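You operate a simulated robot arm through the tools that you are given. There is no shell and no other tool.

You run a simulated two-armed robot. Do the job below in one go: nothing can be reset, and whatever is moved stays where it is left.

JOB
Open the cable duct for the next run and stand the divider in it.
Fine: catches back, duct screw slack before the lid reaches its open end (up to 17 mm short will do), fingers clear; it stays open. Set down upright: grey divider.
Where things are to end (x, y in the base frame): grey divider within 35 mm of [440, -50].
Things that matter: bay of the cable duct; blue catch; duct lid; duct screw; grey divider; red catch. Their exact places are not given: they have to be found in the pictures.

Only the result counts: the job must be done as asked and must still hold three seconds after the hand-in. Knocking over, shifting, dropping, spilling or breaking anything else fails it. Lids that push on must go on centred and level and be pressed home; caps that screw on are set level and turned clockwise until they are tight.

ROBOT AND FRAMES
Two 7-joint arms with two-finger grippers on one trunk, on a base that drives. Base frame: it is fixed to the floor where the robot stands at the start and does not move with it; the origin is under the middle of the robot, x ahead of it, y to its left, z up; the surface under the hand at the start is at about z = 880. Readings come in mm, rad, newtons and seconds.
The left shoulder is at the start at [78, 151, 988], the right one opposite. With the tool pointing down near the work surface each hand reaches from about 100 to 780 mm from the robot's upright axis, wherever it stands, measured 20 degrees to its own side. Places, roughly: bay of the cable duct [400, -100, 900]; blue catch [500, -100, 1000]; duct lid [400, -100, 900]; duct screw [400, 0, 900]; red catch [500, 0, 1000]. Payload 2.54 kg a hand.
The TCP of each hand is the grasp point between the finger pads, 30 mm short of the fingertips. In the tool frame z runs along the fingers and y along their closing line. Largest opening 116 mm; the body of the gripper starts 95 mm behind the TCP.
Orientation is that of the tool frame in the base frame, as [roll, pitch, yaw] about the fixed x, y, z axes, in that order (R = Rz(yaw) Ry(pitch) Rx(roll)). With the fingers straight down and closing along the base's y, the tool's x points along the base's -x, its y along +y and its z along -z.

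CONTROLS
- The arms move only by the tool jog_arm. It takes "left_motion", "right_motion" or both (then of equal length, played together; a hand with none holds still); each is a list of rows, each an object of numbers (a shift or turn left out is 0, a gripper value left out holds the last): "jaw": the gripper command, from -1 (fully open) to 1 (shut), values between in proportion; "tx", "ty", "tz": the shift along the tool's x, y, z in mm; "ax", "ay", "az": the turn, a rotation vector about the tool's x, y, z in rad. In form: [{"jaw": .., "tx": .., "ty": .., "tz": .., "ax": .., "ay": .., "az": ..}, ...]. A call has 1 to 20 rows; each row is the pose to reach, as a shift and turn from the pose commanded when the call began, along the tool's axes at that moment. Rows are played at 5 a second. More than 50 mm and 0.15 rad between two rows, or a gripper value outside its range, and nothing of the call is played. Where a pose cannot be reached the arm comes as near as it can. A force on the tool above 40 N (or 10 N above the force at the start of the call, whichever is more), or a blocked arm, ends the call early, and 0.2 s more pass. The fingers move at their own pace (about 72 mm/s each) and stop on an object; they squeeze with about 28 N. The grip force told is the motor's: it shows also when the fingers shut on nothing. Time passes only in rows, and 0.2 s behind the last, so rows that repeat a pose let the fingers close. The reply holds the time, the measured pose of the TCP, the force on the tool along the base axes, the opening and the grip force, in the units named above and with some noise, with the torque about the TCP (base axes, N m) and any sound that the robot's microphone picked up.
- Cameras (640 x 400 px; columns grow to the right, rows downward): "scene" is now at [157.8, -23.1, 1119.2]; the picture's right is [-0.24, -0.97, 0.00], its down [-0.44, 0.11, -0.89] and it looks along [0.86, -0.21, -0.46] (base axes); focal length 214 px, centre (320, 200). "left" rides on the left gripper at [69, 15, -122] in its tool frame; the picture's right is [-0.21, 0.98, 0.00], its down [-0.83, -0.18, -0.53] and it looks along [-0.52, -0.11, 0.85] (tool axes); focal length 251 px, centre (320, 200). "right" rides on the right gripper at [69, -15, -122] in its tool frame; the picture's right is [0.21, 0.98, 0.00], its down [-0.83, 0.18, -0.53] and it looks along [-0.52, 0.11, 0.85] (tool axes); focal length 251 px, centre (320, 200).
- camera(camera): a new picture of that camera. No time passes.
- move_column(by): slides the trunk up (or, below 0, down) by that many mm; the arms and the scene camera ride with it, the base frame stays. It gives what a move gives, with no picture.
- steer(legs): drives the robot by 1 to 6 legs, each [ahead, left, turn to the left] in mm, mm and rad, along the robot's own axes; the way and the turn of a leg run together, so that a leg with both is an arc; at most 1500 mm and 3.142 rad a leg. The arms and the cameras ride along, it lands a little off, and it stops where it bumps. It gives what a move gives.
- aim_head(pan, tilt): turns the head with the scene camera to pan (to the left, within 1.396 rad either way) and tilt (down, from -0.506 to 1.204), counted from straight ahead of the robot. It gives what a move gives.
- locate(camera, pixels): for up to 12 pixels [column, row] of the newest picture of that camera ("zoom" is the newest enlarged one), the place [x, y, z] in the base frame of the surface seen there, good to about 3 mm. No time passes.
- close_up(camera, box): a new picture of the part [left, top, right, bottom] of that camera's present view, enlarged. No time passes.
- hand_in(): hands the job in; it is judged then, once.

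Open the grippers and draw the arms clear of the work before you hand the job in, unless the task says otherwise.

The tools are called after "Call:" as a command line: name --argument value ..., lists and objects as JSON in quotes. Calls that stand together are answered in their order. jog_arm: Moves the arms, as the interface text tells. Its arguments: {"type":"object","properties":{"left_motion":{"type":"array","items":{"type":"object","properties":{"jaw":{"type":"number"},"tx":{"type":"number"},"ty":{"type":"number"},"tz":{"type":"number"},"ax":{"type":"number"},"ay":{"type":"number"},"az":{"type":"number"}}}},"right_motion":{"type":"array","items":{"type":"object","properties":{"jaw":{"type":"number"},"tx":{"type":"number"},"ty":{"type":"number"},"tz":{"type":"number"},"ax":{"type":"number"},"ay":{"type":"number"},"az":{"type":"number"}}}}},"required":[]} The other tools are called the same way: move_column (by) slides the trunk up or down; steer (legs) drives the base; aim_head (pan, tilt) turns the head that bears the scene camera; camera (camera) takes a picture; locate (camera, pixels) gives the place of the surface under pixels of a picture; close_up (camera, box) takes an enlarged picture of a part of a camera's view; hand_in () hands the job in.

At the start:

```text
time: 0.0
left_tcp_pos: [474.5, 87.2, 1150.0]
left_ee_rot: [-3.141, 0.004, -3.141]
left_contact_force: [0.5, 0.1, 0.2]
left_ft_torque: [0.03, 0.01, 0.0]
left_width: 116.2
left_finger_force: 0.1
right_tcp_pos: [417.6, -237.3, 999.6]
right_ee_rot: [3.141, 0.002, -3.141]
right_contact_force: [-1.4, 0.4, -0.1]
right_ft_torque: [-0.01, 0.01, -0.04]
right_width: 115.9
right_finger_force: 0.1
trunk travel left (down, up): [-225.0, 64.0]
robot x, y, heading: [2.0, 1.3, -0.001]
head pan, tilt: [-0.241, 0.475]
```

scene: 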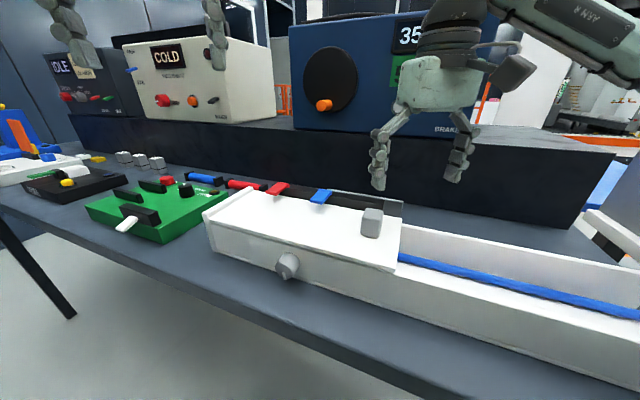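
right: 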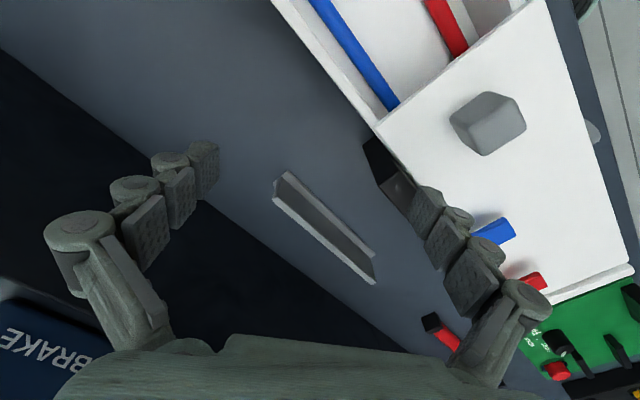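
left: 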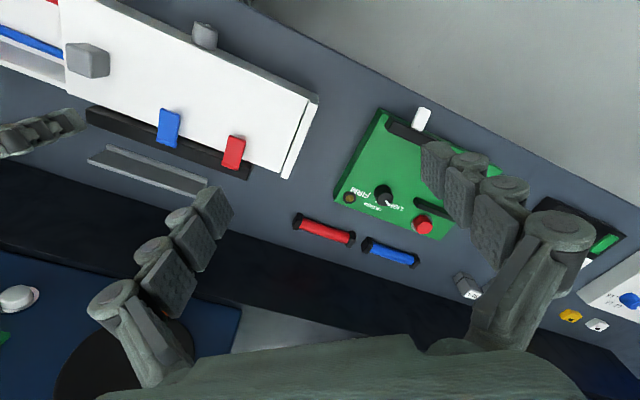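

I see the duct with its white lid (scene ~[300,220]), a knob (grey cube at [372,222]), screw at [288,265], and red/blue catches at [278,188], [322,195]. I take close-ups to see the details first.

Call:
close_up --camera "scene" --box '[190, 150, 430, 300]'

Call:
close_up --camera "left" --box '[0, 0, 340, 212]'

Call:
close_up --camera "right" --box '[240, 0, 640, 400]'

```text
2.67 times, centred on (310, 225) of scene
```

zoom: 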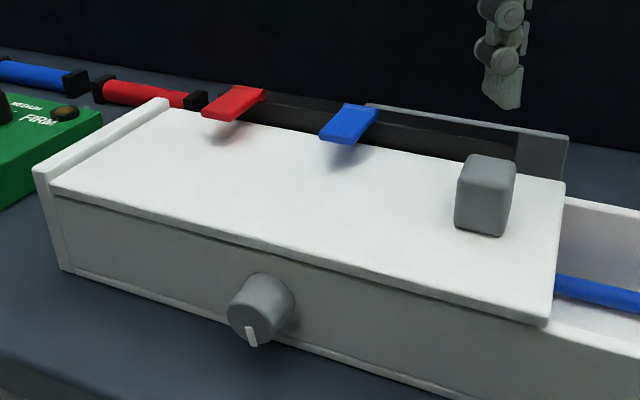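

```text
1.88 times, centred on (170, 106) of left
```

zoom: 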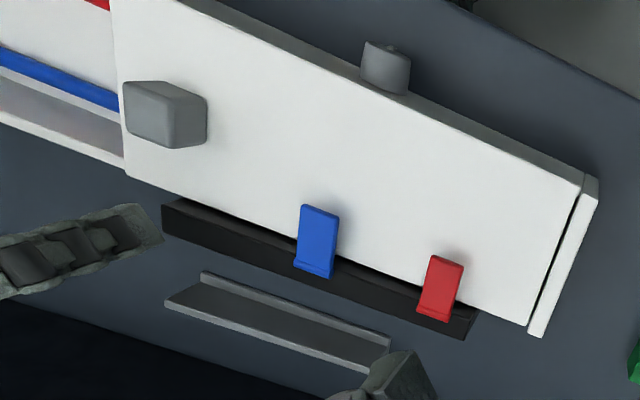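

```text
1.00 times, centred on (440, 200) of right (not enlarged: the box is as wide or as high as the picture)
```

zoom: 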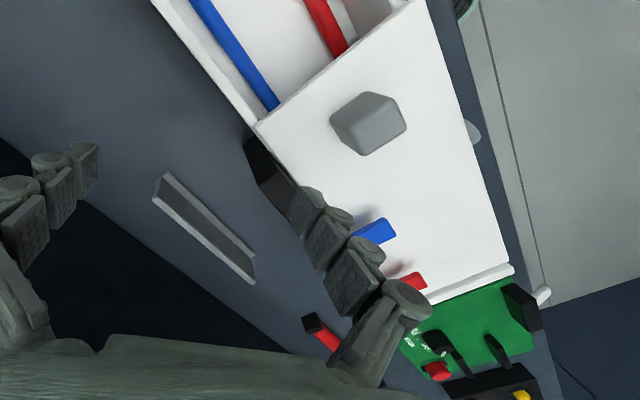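

I locate the key points of the duct, catches, screw, handle and divider in the scene picture and the left picture.

Call:
locate --camera "scene" --pixels '[[278, 188], [322, 195], [288, 265], [372, 213], [205, 215], [395, 268], [400, 205], [252, 192], [500, 280], [620, 330], [330, 230], [470, 250]]'

Call:
locate --camera "left" --pixels '[[168, 125], [234, 152], [205, 35], [88, 60], [90, 160], [205, 190], [110, 150], [205, 180], [150, 172], [100, 115], [245, 172], [290, 160]]'

Call:
camera --camera "scene"

```text
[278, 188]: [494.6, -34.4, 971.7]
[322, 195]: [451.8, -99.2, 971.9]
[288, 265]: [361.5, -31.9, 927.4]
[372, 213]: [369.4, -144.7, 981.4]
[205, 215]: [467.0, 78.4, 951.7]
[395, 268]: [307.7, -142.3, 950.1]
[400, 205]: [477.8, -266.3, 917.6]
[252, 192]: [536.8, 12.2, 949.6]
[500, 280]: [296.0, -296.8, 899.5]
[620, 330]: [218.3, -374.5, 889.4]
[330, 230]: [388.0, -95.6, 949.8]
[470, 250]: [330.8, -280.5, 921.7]
```

```text
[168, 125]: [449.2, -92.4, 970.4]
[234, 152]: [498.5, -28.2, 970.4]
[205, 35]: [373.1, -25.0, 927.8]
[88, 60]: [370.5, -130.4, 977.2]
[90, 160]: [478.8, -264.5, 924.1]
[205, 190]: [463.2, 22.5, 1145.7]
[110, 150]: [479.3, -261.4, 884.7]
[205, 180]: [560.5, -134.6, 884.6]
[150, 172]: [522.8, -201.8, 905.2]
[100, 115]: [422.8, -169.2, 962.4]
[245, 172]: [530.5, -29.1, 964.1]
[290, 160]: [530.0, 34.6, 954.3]
```

```text
taken
```

scene: 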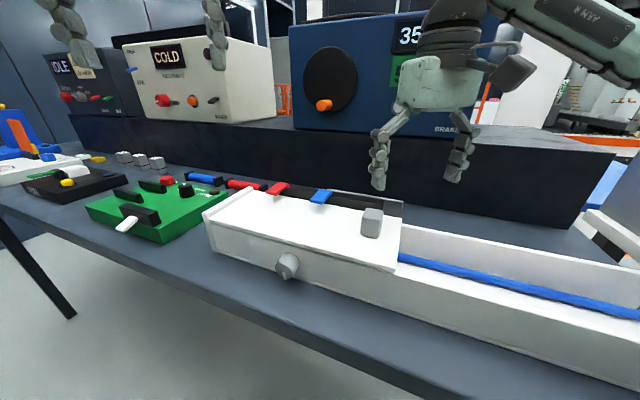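

The duct runs diagonally; I turn the head to see the right end of the duct and the divider behind it.

Call:
aim_head --pan -0.8 --tilt 0.7

Call:
camera --camera "scene"

```text
time: 1.0
left_tcp_pos: [474.0, 86.7, 1150.9]
left_ee_rot: [-3.139, 0.002, -3.139]
left_contact_force: [0.3, 0.8, -0.9]
left_ft_torque: [0.01, -0.02, 0.0]
left_width: 115.7
left_finger_force: 0.0
right_tcp_pos: [419.0, -238.8, 1000.7]
right_ee_rot: [-3.141, 0.001, -3.142]
right_contact_force: [-0.7, -0.8, 0.5]
right_ft_torque: [-0.01, -0.01, 0.01]
right_width: 116.2
right_finger_force: 0.2
trunk travel left (down, up): [-225.0, 64.0]
robot x, y, heading: [-1.4, 0.6, 0.0]
head pan, tilt: [-0.799, 0.7]
```

```text
taken
```

scene: 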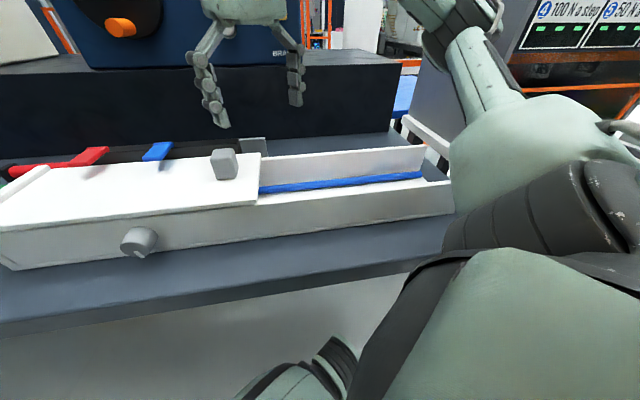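

The duct's right end is visible at about [455,195]/[425,150]. I locate its corners and the lid corners here.

Call:
locate --camera "scene" --pixels '[[450, 182], [424, 148], [257, 203], [262, 158], [225, 160], [139, 240], [252, 143], [265, 143], [340, 205], [350, 185], [340, 160], [5, 240]]'

Call:
close_up --camera "scene" --box '[60, 120, 300, 270]'

Call:
close_up --camera "scene" --box '[230, 120, 470, 270]'

```text
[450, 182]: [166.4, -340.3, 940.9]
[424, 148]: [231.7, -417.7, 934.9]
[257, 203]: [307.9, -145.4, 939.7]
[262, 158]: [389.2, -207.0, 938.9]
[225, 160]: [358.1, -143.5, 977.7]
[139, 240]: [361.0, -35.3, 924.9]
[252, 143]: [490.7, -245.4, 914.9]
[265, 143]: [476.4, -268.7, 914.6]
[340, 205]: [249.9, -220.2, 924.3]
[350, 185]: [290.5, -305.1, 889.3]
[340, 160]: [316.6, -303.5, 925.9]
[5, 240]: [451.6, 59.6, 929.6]
```

```text
2.67 times, centred on (180, 195) of scene
```

zoom: 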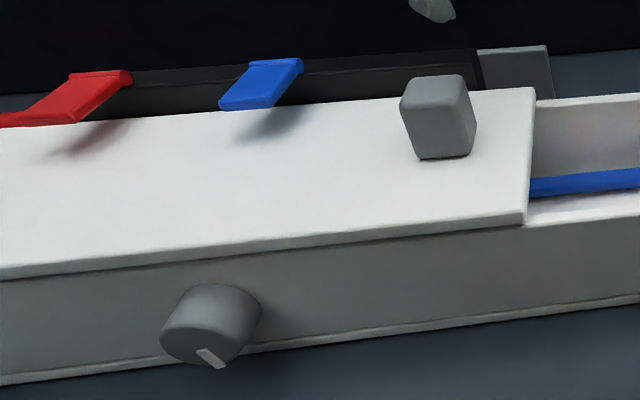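

```text
2.67 times, centred on (350, 195) of scene
```

zoom: 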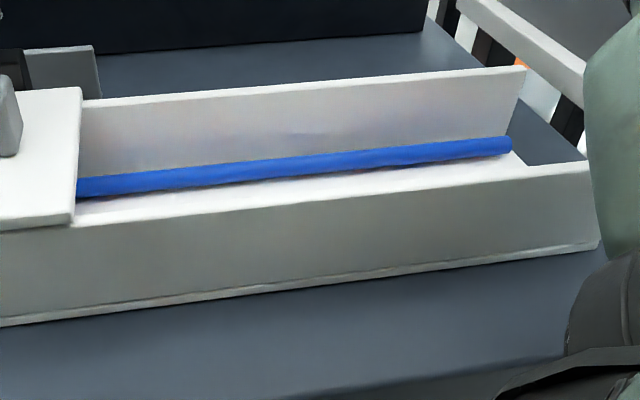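

The lid rests on the left half and the duct continues right ~240 mm. I locate the table edge and screw knob outlines to plan access.

Call:
locate --camera "scene" --pixels '[[20, 317], [400, 258], [20, 330], [300, 275], [150, 270], [150, 298], [128, 240], [150, 232], [137, 252], [155, 245], [140, 228], [200, 260]]'

Call:
close_up --camera "scene" --box '[100, 210, 180, 270]'

```text
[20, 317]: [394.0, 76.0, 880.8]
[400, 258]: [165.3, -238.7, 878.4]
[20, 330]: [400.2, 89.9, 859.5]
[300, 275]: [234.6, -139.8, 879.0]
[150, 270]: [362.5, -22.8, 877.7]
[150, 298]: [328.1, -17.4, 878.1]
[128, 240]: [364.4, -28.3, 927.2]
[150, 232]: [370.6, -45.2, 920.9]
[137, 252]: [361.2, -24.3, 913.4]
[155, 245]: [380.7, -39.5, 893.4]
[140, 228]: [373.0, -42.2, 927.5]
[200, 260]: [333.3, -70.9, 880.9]
```

```text
6.67 times, centred on (140, 240) of scene
```

zoom: 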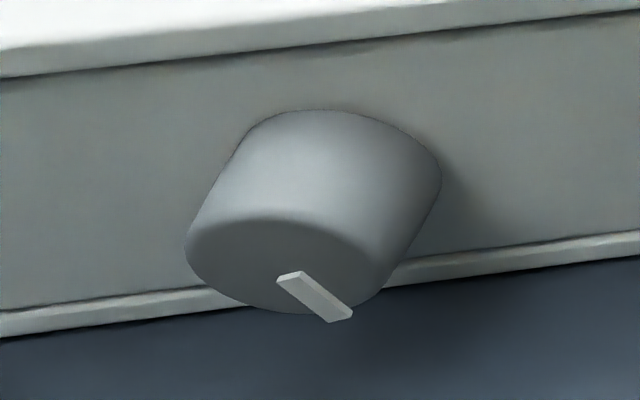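

The knob faces the robot, with a white pointer at zoom [315,297]. I locate points on it from the zoom.

Call:
locate --camera "zoom" --pixels '[[280, 230], [215, 255], [285, 275], [340, 260], [300, 140], [380, 170], [400, 220], [290, 280], [345, 315], [240, 160], [480, 200], [150, 200]]'

```text
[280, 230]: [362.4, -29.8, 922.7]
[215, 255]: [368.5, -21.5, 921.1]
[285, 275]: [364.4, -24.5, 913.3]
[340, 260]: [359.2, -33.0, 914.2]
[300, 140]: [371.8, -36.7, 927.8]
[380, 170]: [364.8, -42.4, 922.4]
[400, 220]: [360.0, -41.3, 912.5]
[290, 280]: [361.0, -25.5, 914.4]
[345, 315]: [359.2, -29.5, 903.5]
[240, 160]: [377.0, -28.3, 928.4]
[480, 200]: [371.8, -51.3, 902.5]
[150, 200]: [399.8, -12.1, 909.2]
```

Knob face is at about [362,-29,914] on the front wall, whose normal is about [0.81,-0.586]; the table edge lies ~40 mm ahead of it. I raise the right arm clear before driving the base back.

Call:
jog_arm --right_motion '[{"tz": -40}, {"tz": -80}, {"tz": -120}, {"tz": -150}]'

Call:
camera --camera "right"

```text
time: 2.0
left_tcp_pos: [474.7, 88.1, 1150.8]
left_ee_rot: [-3.14, 0.003, -3.138]
left_contact_force: [-0.6, 0.2, -0.4]
left_ft_torque: [-0.01, 0.0, -0.04]
left_width: 116.0
left_finger_force: 0.2
right_tcp_pos: [419.3, -236.5, 1151.4]
right_ee_rot: [-3.141, 0.001, 3.141]
right_contact_force: [0.7, 0.2, -0.6]
right_ft_torque: [0.03, 0.0, -0.04]
right_width: 116.0
right_finger_force: 0.1
trunk travel left (down, up): [-225.0, 64.0]
robot x, y, heading: [-1.9, -5.3, 0.0]
head pan, tilt: [-0.799, 0.7]
```

```text
taken
```

right: 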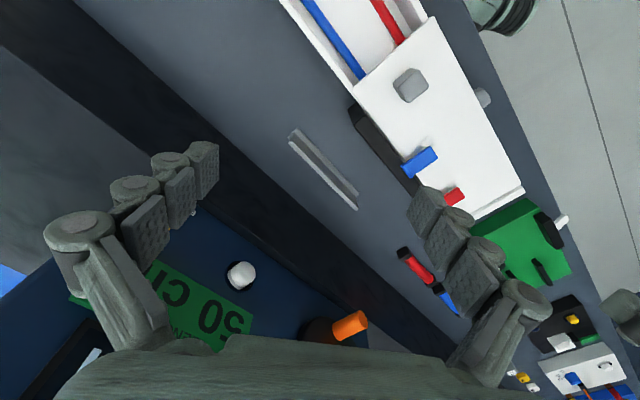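

The right camera sees the catches at [420,160], [452,197] and the divider at [325,170] from above; I zoom in on them.

Call:
close_up --camera "right" --box '[270, 60, 530, 223]'

Call:
locate --camera "right" --pixels '[[291, 137], [298, 130], [350, 207], [357, 200], [325, 165], [320, 175], [435, 152], [408, 170], [462, 194], [410, 80], [418, 175], [428, 20]]'

```text
2.45 times, centred on (400, 142) of right
```

zoom: 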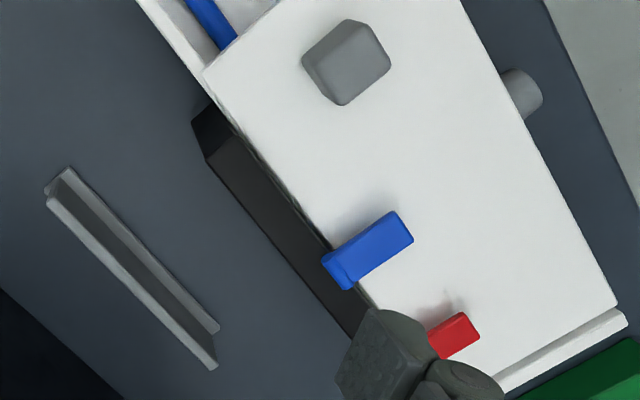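

```text
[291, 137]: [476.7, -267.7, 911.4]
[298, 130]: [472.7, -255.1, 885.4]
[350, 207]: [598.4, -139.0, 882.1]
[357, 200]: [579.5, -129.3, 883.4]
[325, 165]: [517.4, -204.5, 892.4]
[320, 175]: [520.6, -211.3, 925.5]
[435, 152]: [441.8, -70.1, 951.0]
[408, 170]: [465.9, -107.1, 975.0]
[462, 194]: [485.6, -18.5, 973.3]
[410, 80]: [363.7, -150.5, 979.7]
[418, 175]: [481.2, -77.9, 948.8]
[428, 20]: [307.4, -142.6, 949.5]
```

The divider is an L-profile standing at about [521,-202], parallel to the duct (54° yaw). I drive the base back from the table by ~250 mm and turn it to face the duct squarely.

Call:
steer --legs '[[-202, 147, 0], [0, 0, -0.628]]'

Call:
aim_head --pan 0.15 --tilt 0.55

Call:
camera --camera "scene"

```text
time: 5.8
left_tcp_pos: [229.9, -60.2, 1150.8]
left_ee_rot: [-3.141, 0.002, 2.513]
left_contact_force: [0.4, 0.3, 0.5]
left_ft_torque: [0.0, 0.04, -0.03]
left_width: 116.2
left_finger_force: 0.1
right_tcp_pos: [-5.5, -289.0, 1150.7]
right_ee_rot: [-3.14, -0.001, 2.512]
right_contact_force: [0.1, -0.1, 0.4]
right_ft_torque: [0.01, -0.02, 0.02]
right_width: 116.1
right_finger_force: 0.1
trunk travel left (down, up): [-225.0, 64.0]
robot x, y, heading: [-205.9, 149.0, -0.63]
head pan, tilt: [-0.799, 0.7]
```

```text
time: 7.0
left_tcp_pos: [230.1, -59.8, 1149.8]
left_ee_rot: [-3.14, 0.0, 2.513]
left_contact_force: [0.2, 0.8, 0.0]
left_ft_torque: [0.03, -0.01, 0.0]
left_width: 116.1
left_finger_force: 0.2
right_tcp_pos: [-3.5, -290.2, 1151.1]
right_ee_rot: [3.141, 0.001, 2.512]
right_contact_force: [0.4, 0.5, 0.6]
right_ft_torque: [0.0, -0.01, 0.0]
right_width: 116.1
right_finger_force: 0.2
trunk travel left (down, up): [-225.0, 64.0]
robot x, y, heading: [-201.0, 144.9, -0.627]
head pan, tilt: [0.15, 0.55]
```

```text
taken
```

scene: 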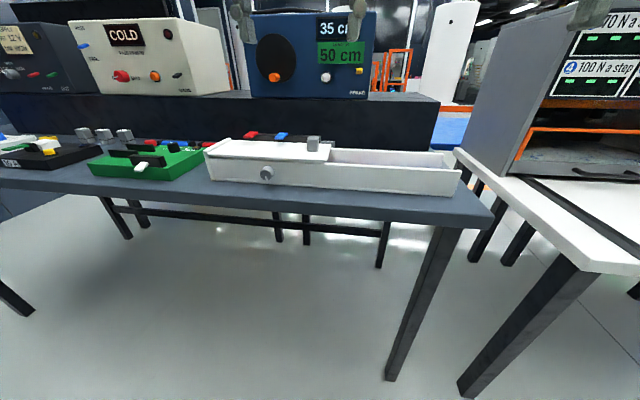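

The robot now faces the duct squarely, with the knob at [266,173]. I zoom in on the knob and catches to locate them.

Call:
close_up --camera "scene" --box '[195, 120, 355, 220]'

Call:
locate --camera "scene" --pixels '[[266, 173], [262, 173], [270, 173], [266, 169], [266, 177], [313, 143], [282, 135], [250, 135], [240, 175], [300, 180], [206, 170], [332, 155]]'

```text
4.00 times, centred on (275, 170) of scene
```

zoom: 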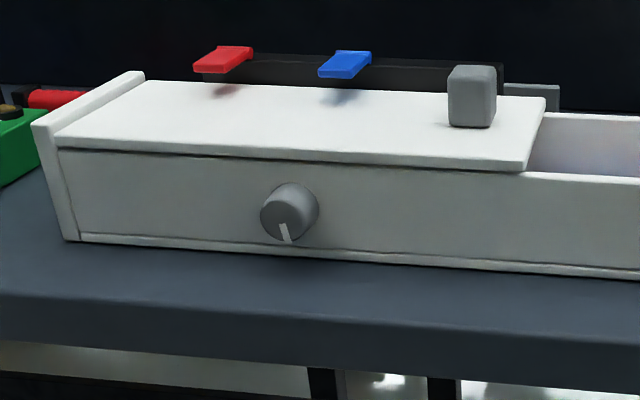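

```text
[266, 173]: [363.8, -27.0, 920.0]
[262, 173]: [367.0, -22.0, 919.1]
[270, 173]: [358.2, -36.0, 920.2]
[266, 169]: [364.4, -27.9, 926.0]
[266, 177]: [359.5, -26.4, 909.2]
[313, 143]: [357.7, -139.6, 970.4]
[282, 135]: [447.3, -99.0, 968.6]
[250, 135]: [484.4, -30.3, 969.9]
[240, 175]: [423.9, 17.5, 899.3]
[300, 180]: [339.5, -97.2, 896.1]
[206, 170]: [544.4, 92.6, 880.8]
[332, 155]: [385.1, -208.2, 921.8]
```

I locate the knob's face extents on the zoomed picture: left [262,215], right [303,215], top [285,192], bottom [283,240].

Call:
locate --camera "zoom" --pixels '[[283, 215], [264, 215], [302, 217], [285, 195], [281, 238], [283, 226], [288, 239], [312, 205], [300, 187], [220, 60], [345, 65], [475, 72]]'

```text
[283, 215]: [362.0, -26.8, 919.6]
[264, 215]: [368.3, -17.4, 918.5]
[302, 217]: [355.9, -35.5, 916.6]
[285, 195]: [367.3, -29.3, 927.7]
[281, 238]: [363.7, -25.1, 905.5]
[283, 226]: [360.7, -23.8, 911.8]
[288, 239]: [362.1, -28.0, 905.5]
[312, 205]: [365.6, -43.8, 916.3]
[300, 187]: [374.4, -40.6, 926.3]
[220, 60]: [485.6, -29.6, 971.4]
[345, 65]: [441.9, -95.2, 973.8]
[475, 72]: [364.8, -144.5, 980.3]
```

The knob is about 26 mm across, centred near [362,-27,917]. I pitch the left hand to horizontal (facing along the knob axis) at height, shifting left by ~100 mm.

Call:
jog_arm --left_motion '[{"ty": 10, "ay": -0.145}, {"ty": 20, "ay": -0.29}, {"ty": 30, "ay": -0.435}, {"ty": 40, "ay": -0.58}, {"ty": 50, "ay": -0.725}, {"ty": 60, "ay": -0.87}, {"ty": 70, "ay": -1.015}, {"ty": 80, "ay": -1.16}, {"ty": 90, "ay": -1.305}, {"ty": 100, "ay": -1.45}, {"ty": 104, "ay": -1.571}]'

Call:
camera --camera "scene"

Call:
camera --camera "left"

```text
time: 9.4
left_tcp_pos: [301.2, 14.2, 1168.4]
left_ee_rot: [-0.493, 1.568, -1.122]
left_contact_force: [0.7, -0.3, 0.0]
left_ft_torque: [-0.02, 0.03, -0.03]
left_width: 116.0
left_finger_force: 0.1
left hand out of reach, approached as far as the arm can: row 11
right_tcp_pos: [-6.1, -289.9, 1150.5]
right_ee_rot: [-3.141, 0.001, 2.511]
right_contact_force: [0.3, 0.2, 0.4]
right_ft_torque: [-0.04, 0.03, -0.02]
right_width: 116.0
right_finger_force: 0.1
trunk travel left (down, up): [-225.0, 64.0]
robot x, y, heading: [-201.5, 151.4, -0.629]
head pan, tilt: [0.15, 0.55]
```

```text
taken
```

scene: 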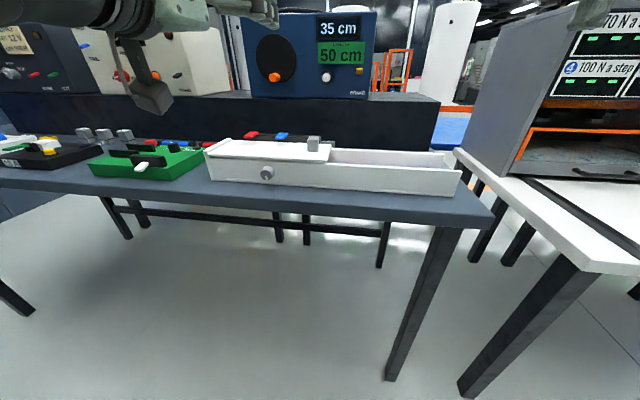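

```text
taken
```

left: 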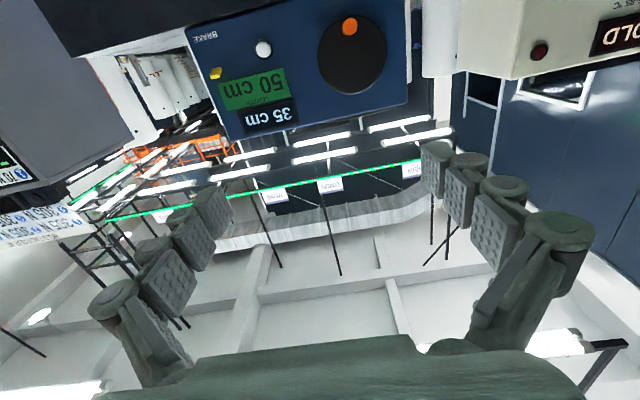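

The left hand is now horizontal facing the duct (tool z along the knob axis, u≈189). I lower it (tool x points down) toward knob height, staying in front of the table edge.

Call:
jog_arm --left_motion '[{"tx": 45, "tz": -5}, {"tx": 90, "tz": -10}, {"tx": 135, "tz": -15}, {"tx": 180, "tz": -15}, {"tx": 225, "tz": -15}]'

Call:
camera --camera "left"

Call:
camera --camera "scene"

```text
time: 10.6
left_tcp_pos: [341.9, -41.2, 924.8]
left_ee_rot: [-1.033, 1.57, -1.663]
left_contact_force: [-0.2, 0.4, 0.4]
left_ft_torque: [0.01, -0.03, 0.01]
left_width: 116.2
left_finger_force: 0.1
left hand out of reach, approached as far as the arm can: row 1, 2, 3, 4, 5
right_tcp_pos: [-4.5, -288.9, 1150.2]
right_ee_rot: [-3.142, 0.001, 2.511]
right_contact_force: [0.0, -0.2, 0.2]
right_ft_torque: [0.02, 0.02, -0.02]
right_width: 115.9
right_finger_force: 0.1
trunk travel left (down, up): [-225.0, 64.0]
robot x, y, heading: [-204.4, 147.2, -0.628]
head pan, tilt: [0.15, 0.55]
```

```text
taken
```

left: 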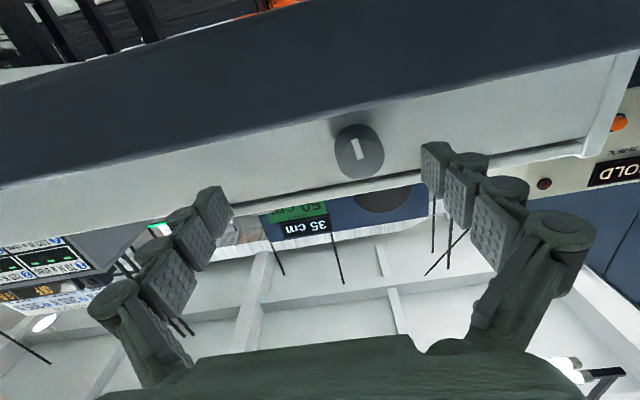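

```text
taken
```

scene: 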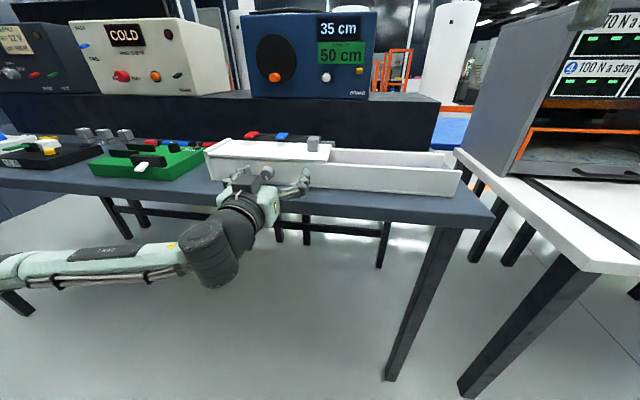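

The arm is too folded (reached v≈301, u≈168 instead of the commanded spot), so the base is too close. I drive straight back 130 mm before continuing.

Call:
steer --legs '[[-130, 0, 0]]'

Call:
jog_arm --left_motion '[{"tz": 10}, {"tz": 10}]'

Call:
camera --camera "left"

```text
time: 11.9
left_tcp_pos: [238.8, 35.3, 926.1]
left_ee_rot: [-0.518, 1.569, -1.145]
left_contact_force: [0.1, -0.4, -0.4]
left_ft_torque: [-0.01, 0.0, -0.06]
left_width: 116.3
left_finger_force: 0.1
right_tcp_pos: [-107.4, -215.1, 1151.1]
right_ee_rot: [3.141, 0.002, 2.511]
right_contact_force: [-0.3, 0.0, -0.2]
right_ft_torque: [-0.05, 0.0, -0.05]
right_width: 115.9
right_finger_force: 0.0
trunk travel left (down, up): [-225.0, 64.0]
robot x, y, heading: [-309.6, 224.4, -0.632]
head pan, tilt: [0.15, 0.55]
```

```text
time: 12.5
left_tcp_pos: [247.5, 27.5, 926.8]
left_ee_rot: [-0.795, 1.569, -1.42]
left_contact_force: [-0.6, 0.2, 0.0]
left_ft_torque: [0.01, -0.02, 0.02]
left_width: 116.0
left_finger_force: 0.0
right_tcp_pos: [-106.5, -215.7, 1151.0]
right_ee_rot: [-3.141, 0.001, 2.51]
right_contact_force: [0.8, 0.1, -0.7]
right_ft_torque: [-0.02, 0.03, 0.0]
right_width: 116.0
right_finger_force: 0.1
trunk travel left (down, up): [-225.0, 64.0]
robot x, y, heading: [-307.6, 222.4, -0.63]
head pan, tilt: [0.15, 0.55]
```

```text
taken
```

left: 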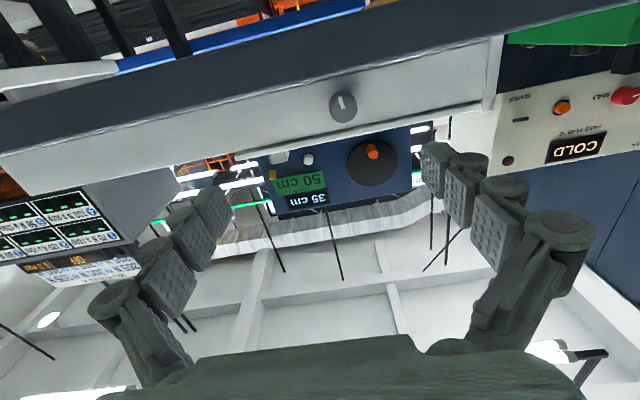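

The commands now track. I shift left 24 mm, down 9 mm and forward 70 mm to put the open fingers just before the knob.

Call:
jog_arm --left_motion '[{"tx": 9, "ty": 24, "tz": 20}, {"tx": 9, "ty": 24, "tz": 50}, {"tx": 9, "ty": 24, "tz": 75}]'

Call:
camera --camera "left"

Call:
close_up --camera "scene" --box '[180, 120, 340, 220]'

```text
time: 13.3
left_tcp_pos: [319.7, 4.1, 916.7]
left_ee_rot: [-0.356, 1.57, -0.984]
left_contact_force: [-0.7, -0.1, 0.7]
left_ft_torque: [-0.02, -0.02, 0.02]
left_width: 115.8
left_finger_force: 0.2
right_tcp_pos: [-106.8, -215.9, 1150.7]
right_ee_rot: [3.141, 0.0, 2.511]
right_contact_force: [0.1, 0.0, 0.5]
right_ft_torque: [-0.03, 0.0, -0.01]
right_width: 115.9
right_finger_force: 0.0
trunk travel left (down, up): [-225.0, 64.0]
robot x, y, heading: [-310.7, 223.1, -0.629]
head pan, tilt: [0.15, 0.55]
```

```text
taken
```

left: 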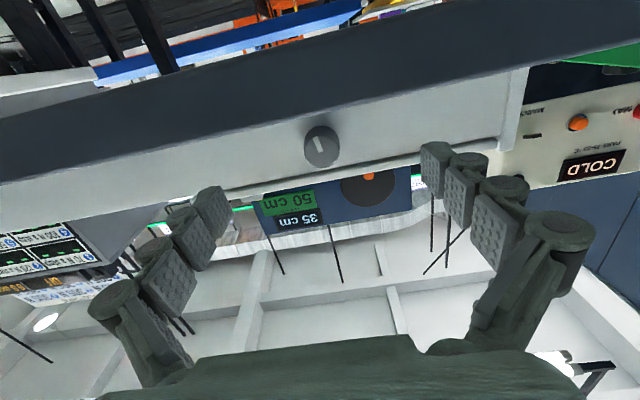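

```text
4.00 times, centred on (260, 170) of scene
```

zoom: 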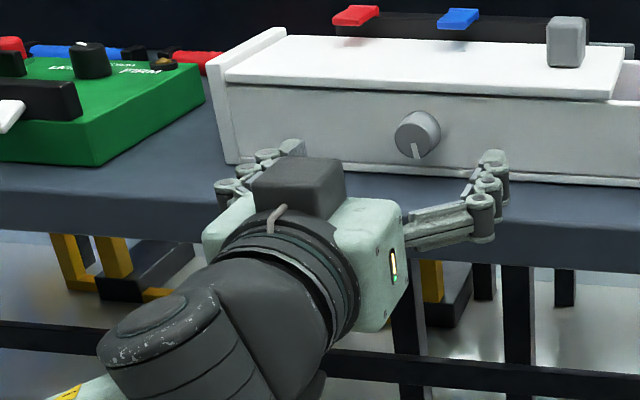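

The fingers are open around the knob line (knob at [321,147] in the left view). I zoom in to get the knob centre precisely.

Call:
close_up --camera "left" --box '[280, 115, 376, 175]'

Call:
locate --camera "left" --pixels '[[321, 147], [305, 150], [337, 144], [319, 163], [323, 135], [317, 143], [325, 153], [280, 150], [380, 120], [520, 130]]'

```text
6.67 times, centred on (328, 145) of left
```

zoom: 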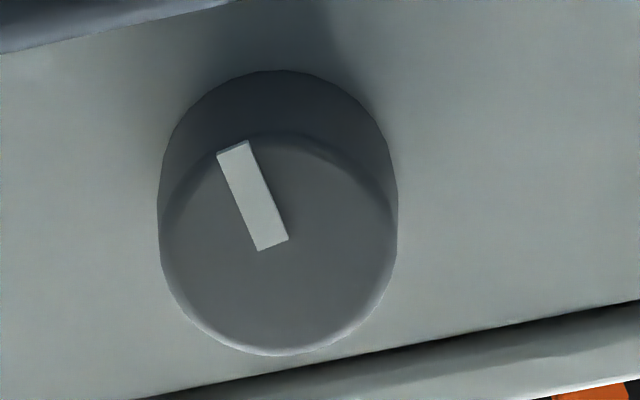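

```text
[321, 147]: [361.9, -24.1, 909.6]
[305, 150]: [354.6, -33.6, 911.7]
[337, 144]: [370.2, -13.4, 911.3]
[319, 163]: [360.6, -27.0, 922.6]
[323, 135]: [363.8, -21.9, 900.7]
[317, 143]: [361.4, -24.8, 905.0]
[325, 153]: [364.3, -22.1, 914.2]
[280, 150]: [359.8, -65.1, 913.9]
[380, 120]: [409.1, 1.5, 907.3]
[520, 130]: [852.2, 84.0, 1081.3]
```

Knob centre refined to u≈193.5, z≈913.5 (2 mm left, 3 mm down of my axis), pointer at about 5 o'clock. I centre, advance 39 mm so fingertips stop ~5 mm off the wall, and close on the knob.

Call:
jog_arm --left_motion '[{"tx": 3, "ty": 2, "tz": 0}, {"tx": 3, "ty": 2, "tz": 20}, {"tx": 3, "ty": 2, "tz": 39}, {"tx": 3, "ty": 2, "tz": 39}, {"tx": 3, "ty": 2, "tz": 39, "jaw": 0.4}, {"tx": 3, "ty": 2, "tz": 39, "jaw": 0.4}, {"tx": 3, "ty": 2, "tz": 39, "jaw": 1}, {"tx": 3, "ty": 2, "tz": 39, "jaw": 1}, {"tx": 3, "ty": 2, "tz": 39, "jaw": 1}]'

Call:
camera --camera "left"

```text
time: 15.3
left_tcp_pos: [352.5, -16.8, 914.3]
left_ee_rot: [-0.711, 1.568, -1.342]
left_contact_force: [-0.8, -0.3, -1.0]
left_ft_torque: [-0.06, -0.09, -0.07]
left_width: 26.4
left_finger_force: 44.8
right_tcp_pos: [-106.7, -214.1, 1151.2]
right_ee_rot: [-3.141, 0.001, 2.51]
right_contact_force: [0.0, 0.0, -0.2]
right_ft_torque: [-0.01, 0.03, -0.02]
right_width: 115.9
right_finger_force: 0.0
trunk travel left (down, up): [-225.0, 64.0]
robot x, y, heading: [-311.2, 223.1, -0.633]
head pan, tilt: [0.15, 0.55]
```

```text
taken
```

left: 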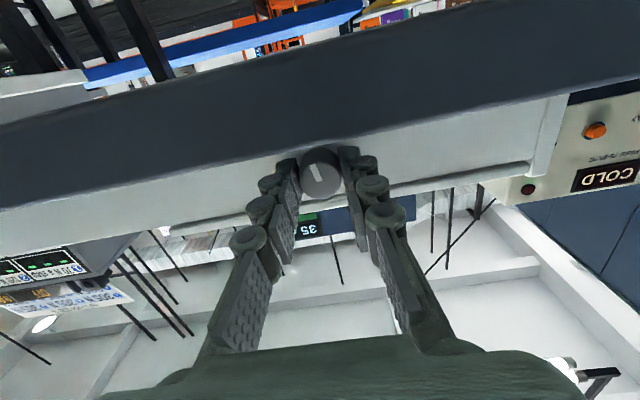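

The knob is gripped (26.4 mm wide, little side force). I turn it counterclockwise (negative tool z, as the tool looks into the knob) by 0.9 rad.

Call:
jog_arm --left_motion '[{"az": -0.14}, {"az": -0.28}, {"az": -0.42}, {"az": -0.56}, {"az": -0.7}, {"az": -0.84}, {"az": -0.84}]'

Call:
camera --camera "left"

```text
time: 16.9
left_tcp_pos: [352.6, -17.2, 914.7]
left_ee_rot: [-1.567, 0.73, -2.198]
left_contact_force: [-30.4, 11.1, -9.3]
left_ft_torque: [0.35, 0.44, -0.68]
left_width: 26.6
left_finger_force: 44.7
right_tcp_pos: [-109.6, -214.2, 1151.7]
right_ee_rot: [3.138, 0.003, 2.511]
right_contact_force: [-0.9, 0.4, 0.8]
right_ft_torque: [0.02, 0.04, 0.0]
right_width: 115.9
right_finger_force: 0.1
trunk travel left (down, up): [-225.0, 64.0]
robot x, y, heading: [-306.9, 221.6, -0.632]
head pan, tilt: [0.15, 0.55]
```

```text
taken
```

left: 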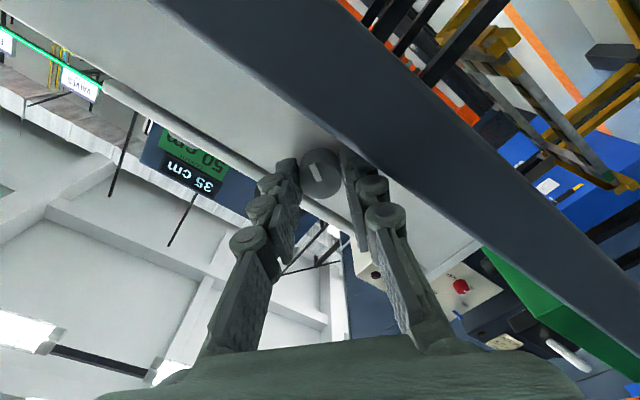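

The knob turns with the grip (pointer follows), and about 31 N pushes the hand straight out, as if the screw backs out. I ease the hand back 2 mm and read the force.

Call:
jog_arm --left_motion '[{"tz": -1}, {"tz": -2}, {"tz": -2}]'

Call:
close_up --camera "left" --box '[240, 120, 400, 220]'

```text
time: 17.7
left_tcp_pos: [351.7, -17.4, 914.9]
left_ee_rot: [-1.566, 0.728, -2.198]
left_contact_force: [-5.6, -9.4, -2.3]
left_ft_torque: [0.32, 0.45, -0.79]
left_width: 26.2
left_finger_force: 45.1
right_tcp_pos: [-107.9, -216.3, 1150.7]
right_ee_rot: [3.142, -0.001, 2.513]
right_contact_force: [0.3, -0.4, 0.3]
right_ft_torque: [-0.01, 0.01, 0.0]
right_width: 116.3
right_finger_force: 0.1
trunk travel left (down, up): [-225.0, 64.0]
robot x, y, heading: [-306.9, 226.4, -0.633]
head pan, tilt: [0.15, 0.55]
```

```text
4.00 times, centred on (320, 170) of left
```

zoom: 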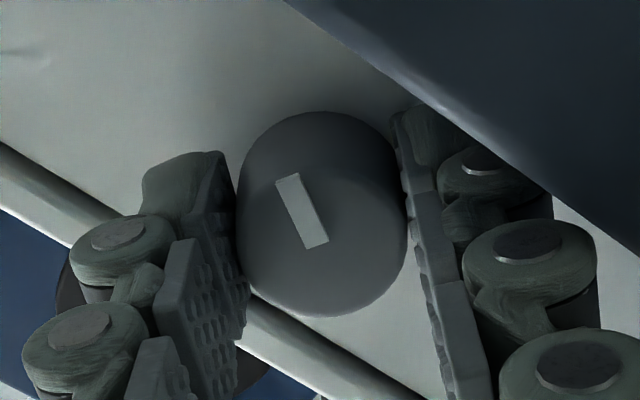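

Force dropped after easing out and there is no axial torque left. I continue counterclockwise by another 0.85 rad.

Call:
jog_arm --left_motion '[{"az": -0.14}, {"az": -0.28}, {"az": -0.42}, {"az": -0.56}, {"az": -0.7}, {"az": -0.84}, {"az": -0.84}]'

Call:
close_up --camera "left" --box '[240, 120, 400, 220]'

```text
time: 18.6
left_tcp_pos: [353.8, -15.2, 914.0]
left_ee_rot: [-1.56, 0.307, -2.204]
left_contact_force: [-4.5, -6.8, 3.3]
left_ft_torque: [-0.03, -0.08, -0.65]
left_width: 26.3
left_finger_force: 45.2
right_tcp_pos: [-108.2, -214.0, 1150.7]
right_ee_rot: [3.14, 0.002, 2.51]
right_contact_force: [0.9, -0.2, -0.1]
right_ft_torque: [-0.05, 0.01, -0.02]
right_width: 115.7
right_finger_force: 0.1
trunk travel left (down, up): [-225.0, 64.0]
robot x, y, heading: [-302.6, 221.5, -0.632]
head pan, tilt: [0.15, 0.55]
stopped in row 4 (left hand): the force on the tool passed its limit at 48 N (the readings are from after the stop); the commanded pose is now the measured one
```

```text
4.00 times, centred on (320, 170) of left
```

zoom: 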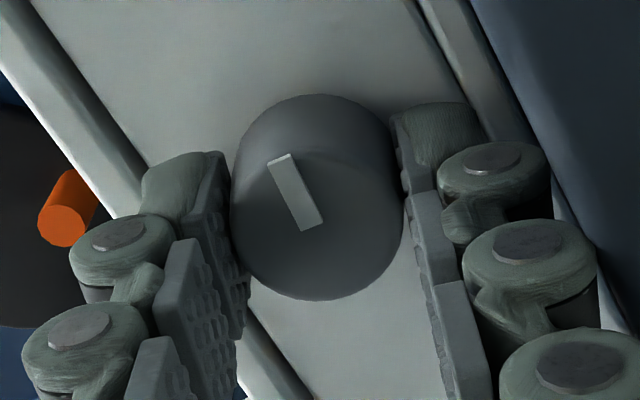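

It stopped at a 48 N spike after ~1.26 rad in total, with the pointer unslipped. I try a further small turn, easing out slightly, and read the forces.

Call:
jog_arm --left_motion '[{"az": -0.07, "tz": -0.5}, {"az": -0.14, "tz": -1}, {"az": -0.2, "tz": -1}]'

Call:
close_up --camera "left" --box '[240, 120, 400, 220]'

```text
time: 19.1
left_tcp_pos: [354.2, -13.2, 915.4]
left_ee_rot: [-1.557, 0.266, -2.206]
left_contact_force: [-5.3, -5.1, 5.3]
left_ft_torque: [-0.06, -0.01, -1.41]
left_width: 26.5
left_finger_force: 44.7
right_tcp_pos: [-111.6, -217.6, 1152.8]
right_ee_rot: [3.139, 0.0, 2.506]
right_contact_force: [0.2, 0.1, 0.1]
right_ft_torque: [-0.02, 0.0, 0.0]
right_width: 116.0
right_finger_force: 0.2
trunk travel left (down, up): [-225.0, 64.0]
robot x, y, heading: [-308.0, 227.4, -0.635]
head pan, tilt: [0.15, 0.55]
stopped in row 2 (left hand): the force on the tool passed its limit at 48 N (the readings are from after the stop); the commanded pose is now the measured one
```

```text
4.00 times, centred on (320, 170) of left
```

zoom: 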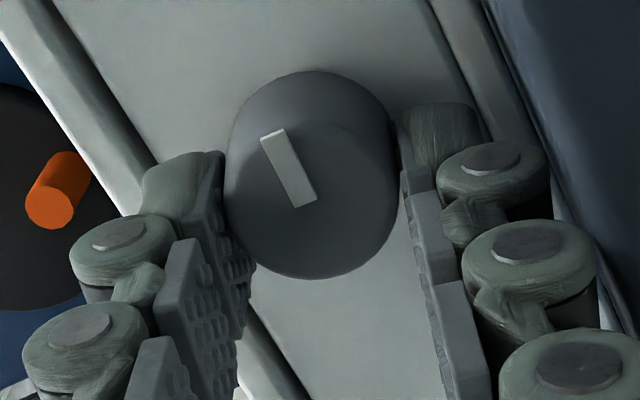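

The lower finger is likely touching the table top here (drift up and sideways), not an end stop. I open slightly, back off along the axis, and swing the hand back for a second stroke.

Call:
jog_arm --left_motion '[{"jaw": 0.4}, {"jaw": 0.4}, {"tz": -15}, {"tz": -45}]'

Call:
camera --camera "left"

Call:
close_up --camera "scene" --box '[180, 120, 340, 220]'

```text
time: 20.1
left_tcp_pos: [328.6, 26.9, 926.1]
left_ee_rot: [-1.536, 0.335, -2.177]
left_contact_force: [0.9, 0.2, 0.1]
left_ft_torque: [0.03, -0.01, -0.02]
left_width: 34.8
left_finger_force: 0.1
right_tcp_pos: [-110.6, -216.3, 1149.8]
right_ee_rot: [-3.142, 0.002, 2.508]
right_contact_force: [0.0, 0.1, -0.3]
right_ft_torque: [0.03, -0.02, 0.0]
right_width: 115.9
right_finger_force: 0.0
trunk travel left (down, up): [-225.0, 64.0]
robot x, y, heading: [-309.7, 227.2, -0.63]
head pan, tilt: [0.15, 0.55]
```

```text
taken
```

left: 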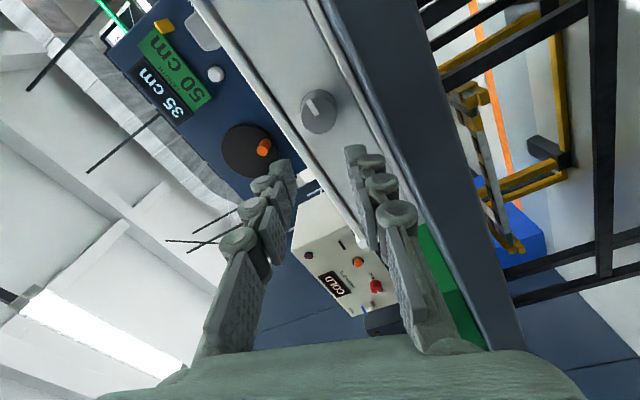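

```text
4.00 times, centred on (260, 170) of scene
```

zoom: 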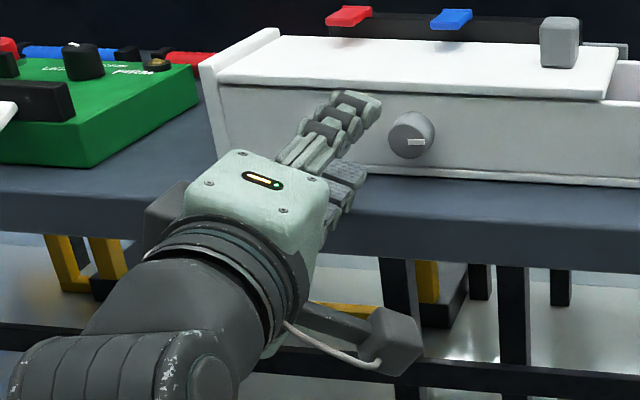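

The pointer now sits at 3 o'clock (turned ~75° counterclockwise). I swing the hand the other way (+2.2 rad) in free space for the next stroke.

Call:
jog_arm --left_motion '[{"az": 0.14}, {"az": 0.28}, {"az": 0.42}, {"az": 0.56}, {"az": 0.7}, {"az": 0.84}, {"az": 0.98}, {"az": 1.12}, {"az": 1.26}, {"az": 1.4}, {"az": 1.54}, {"az": 1.68}, {"az": 1.82}, {"az": 1.96}, {"az": 2.1}, {"az": 2.2}, {"az": 2.2}]'

Call:
camera --camera "left"

Call:
camera --camera "scene"

```text
time: 23.8
left_tcp_pos: [320.8, 15.6, 912.7]
left_ee_rot: [1.56, 0.673, 0.93]
left_contact_force: [-0.4, 1.0, -0.5]
left_ft_torque: [-0.04, 0.02, 0.04]
left_width: 35.0
left_finger_force: 0.0
right_tcp_pos: [-109.8, -216.5, 1150.5]
right_ee_rot: [3.141, 0.001, 2.506]
right_contact_force: [0.0, 0.1, -0.5]
right_ft_torque: [-0.03, 0.0, -0.01]
right_width: 116.1
right_finger_force: 0.2
trunk travel left (down, up): [-225.0, 64.0]
robot x, y, heading: [-312.4, 223.6, -0.634]
head pan, tilt: [0.15, 0.55]
```

```text
taken
```

left: 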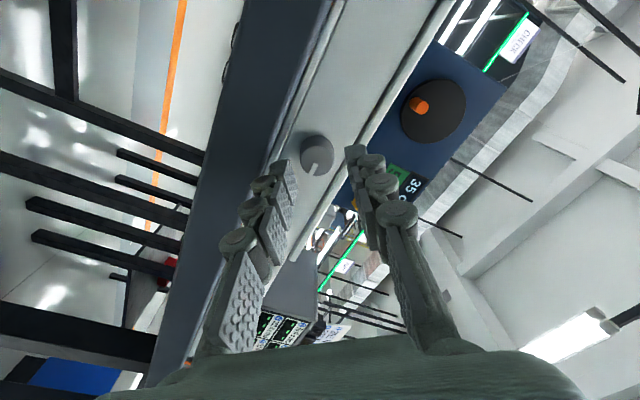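

```text
taken
```

scene: 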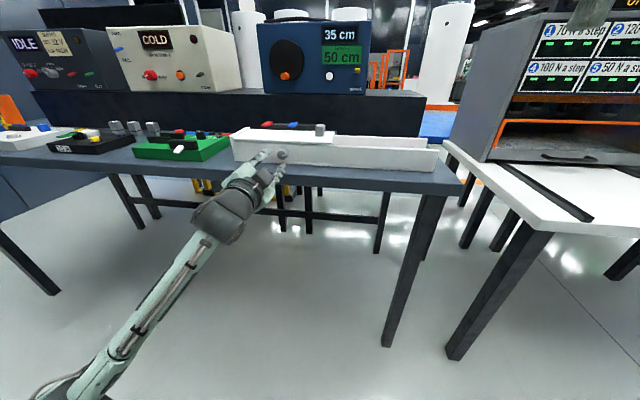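

I zoom on the knob in the left view to measure the remaining offset from the tool axis (aligned centre should appear near [320,152]).

Call:
close_up --camera "left" --box '[272, 125, 368, 185]'

Call:
locate --camera "zoom" --pixels '[[300, 190], [250, 250], [330, 240], [400, 100]]'

```text
6.67 times, centred on (320, 155) of left
```

zoom: 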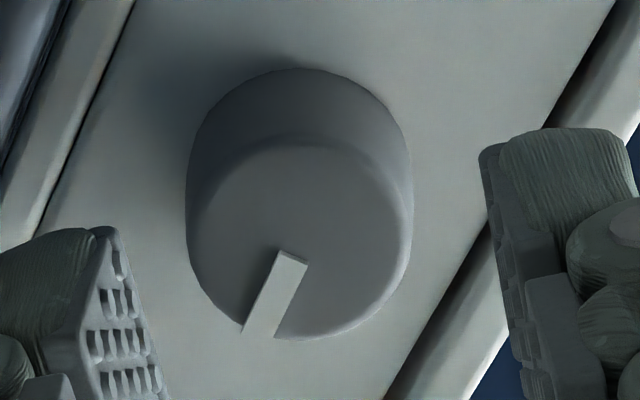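

```text
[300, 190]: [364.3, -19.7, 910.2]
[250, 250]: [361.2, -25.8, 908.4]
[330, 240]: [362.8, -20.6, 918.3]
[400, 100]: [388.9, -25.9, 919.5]
```

The measured offset is tool x −6.6, y −3.6 mm, consistent with the pose reading. I centre, advance 43 mm and grip.

Call:
jog_arm --left_motion '[{"tx": -6.6, "ty": -3.6, "tz": 0}, {"tx": -6.6, "ty": -3.6, "tz": 15}, {"tx": -6.6, "ty": -3.6, "tz": 30}, {"tx": -6.6, "ty": -3.6, "tz": 43}, {"tx": -6.6, "ty": -3.6, "tz": 43, "jaw": 1}, {"tx": -6.6, "ty": -3.6, "tz": 43, "jaw": 1}, {"tx": -6.6, "ty": -3.6, "tz": 43, "jaw": 1}]'

Call:
camera --camera "left"

```text
time: 25.4
left_tcp_pos: [350.6, -15.2, 914.3]
left_ee_rot: [1.561, 0.676, 0.93]
left_contact_force: [-3.8, 0.5, -5.5]
left_ft_torque: [0.15, 0.12, -0.01]
left_width: 26.1
left_finger_force: 44.7
right_tcp_pos: [-110.1, -217.4, 1150.3]
right_ee_rot: [-3.141, 0.0, 2.506]
right_contact_force: [-0.4, 0.6, 0.3]
right_ft_torque: [-0.01, -0.03, -0.01]
right_width: 115.9
right_finger_force: 0.0
trunk travel left (down, up): [-225.0, 64.0]
robot x, y, heading: [-307.3, 226.2, -0.635]
head pan, tilt: [0.15, 0.55]
```

```text
taken
```

left: 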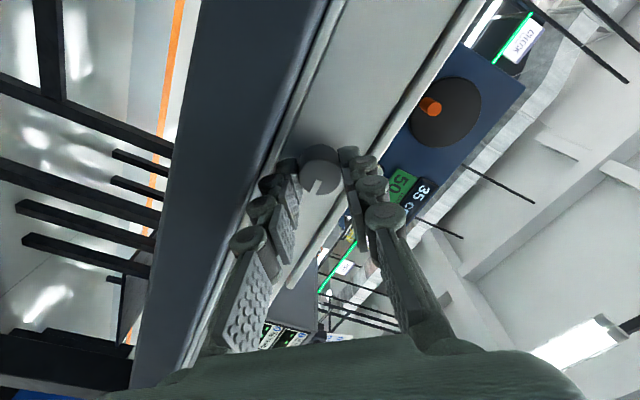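

The knob is gripped again (26.1 mm). I turn counterclockwise about 1.7 rad, staying away from the angle where the lower finger meets the table.

Call:
jog_arm --left_motion '[{"az": -0.13}, {"az": -0.26}, {"az": -0.39}, {"az": -0.52}, {"az": -0.65}, {"az": -0.78}, {"az": -0.91}, {"az": -1.04}, {"az": -1.04}]'

Call:
close_up --camera "left" --box '[240, 120, 400, 220]'

```text
time: 27.4
left_tcp_pos: [350.8, -15.8, 914.6]
left_ee_rot: [-1.515, 1.424, -2.15]
left_contact_force: [-24.1, 9.8, -15.3]
left_ft_torque: [0.2, 0.3, -0.2]
left_width: 26.1
left_finger_force: 44.8
right_tcp_pos: [-109.9, -215.3, 1151.3]
right_ee_rot: [3.141, 0.002, 2.505]
right_contact_force: [0.6, -0.4, 0.9]
right_ft_torque: [0.01, -0.02, 0.01]
right_width: 116.2
right_finger_force: 0.0
trunk travel left (down, up): [-225.0, 64.0]
robot x, y, heading: [-306.5, 219.3, -0.634]
head pan, tilt: [0.15, 0.55]
```

```text
4.00 times, centred on (320, 170) of left
```

zoom: 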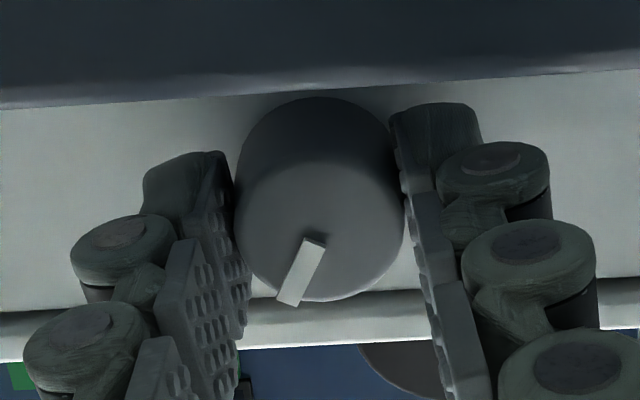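

Again a steady outward push (~25 N), consistent with the screw backing out. I ease back 1.5 mm and turn another 0.75 rad.

Call:
jog_arm --left_motion '[{"tz": -1.5}, {"tz": -1.5, "az": -0.12}, {"tz": -1.7, "az": -0.24}, {"tz": -1.9, "az": -0.36}, {"tz": -2.1, "az": -0.48}, {"tz": -2.3, "az": -0.6}, {"tz": -2.5, "az": -0.72}, {"tz": -2.5, "az": -0.72}]'

Call:
close_up --camera "left" --box '[240, 120, 400, 220]'

```text
time: 28.5
left_tcp_pos: [351.3, -15.0, 914.7]
left_ee_rot: [-1.543, 1.081, -2.192]
left_contact_force: [-2.8, -8.5, 1.4]
left_ft_torque: [-0.04, -0.01, -0.41]
left_width: 26.4
left_finger_force: 45.7
right_tcp_pos: [-111.4, -216.5, 1151.3]
right_ee_rot: [-3.141, 0.001, 2.502]
right_contact_force: [0.8, 0.3, 0.3]
right_ft_torque: [-0.05, 0.01, 0.02]
right_width: 116.0
right_finger_force: 0.0
trunk travel left (down, up): [-225.0, 64.0]
robot x, y, heading: [-308.5, 222.5, -0.637]
head pan, tilt: [0.15, 0.55]
stopped in row 5 (left hand): the force on the tool passed its limit at 44 N (the readings are from after the stop); the commanded pose is now the measured one
```

```text
4.00 times, centred on (320, 170) of left
```

zoom: 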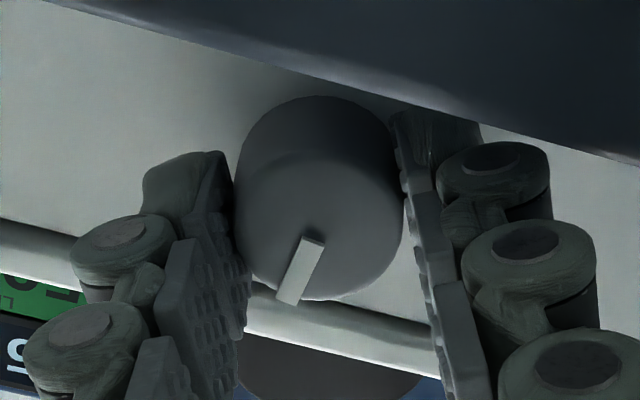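

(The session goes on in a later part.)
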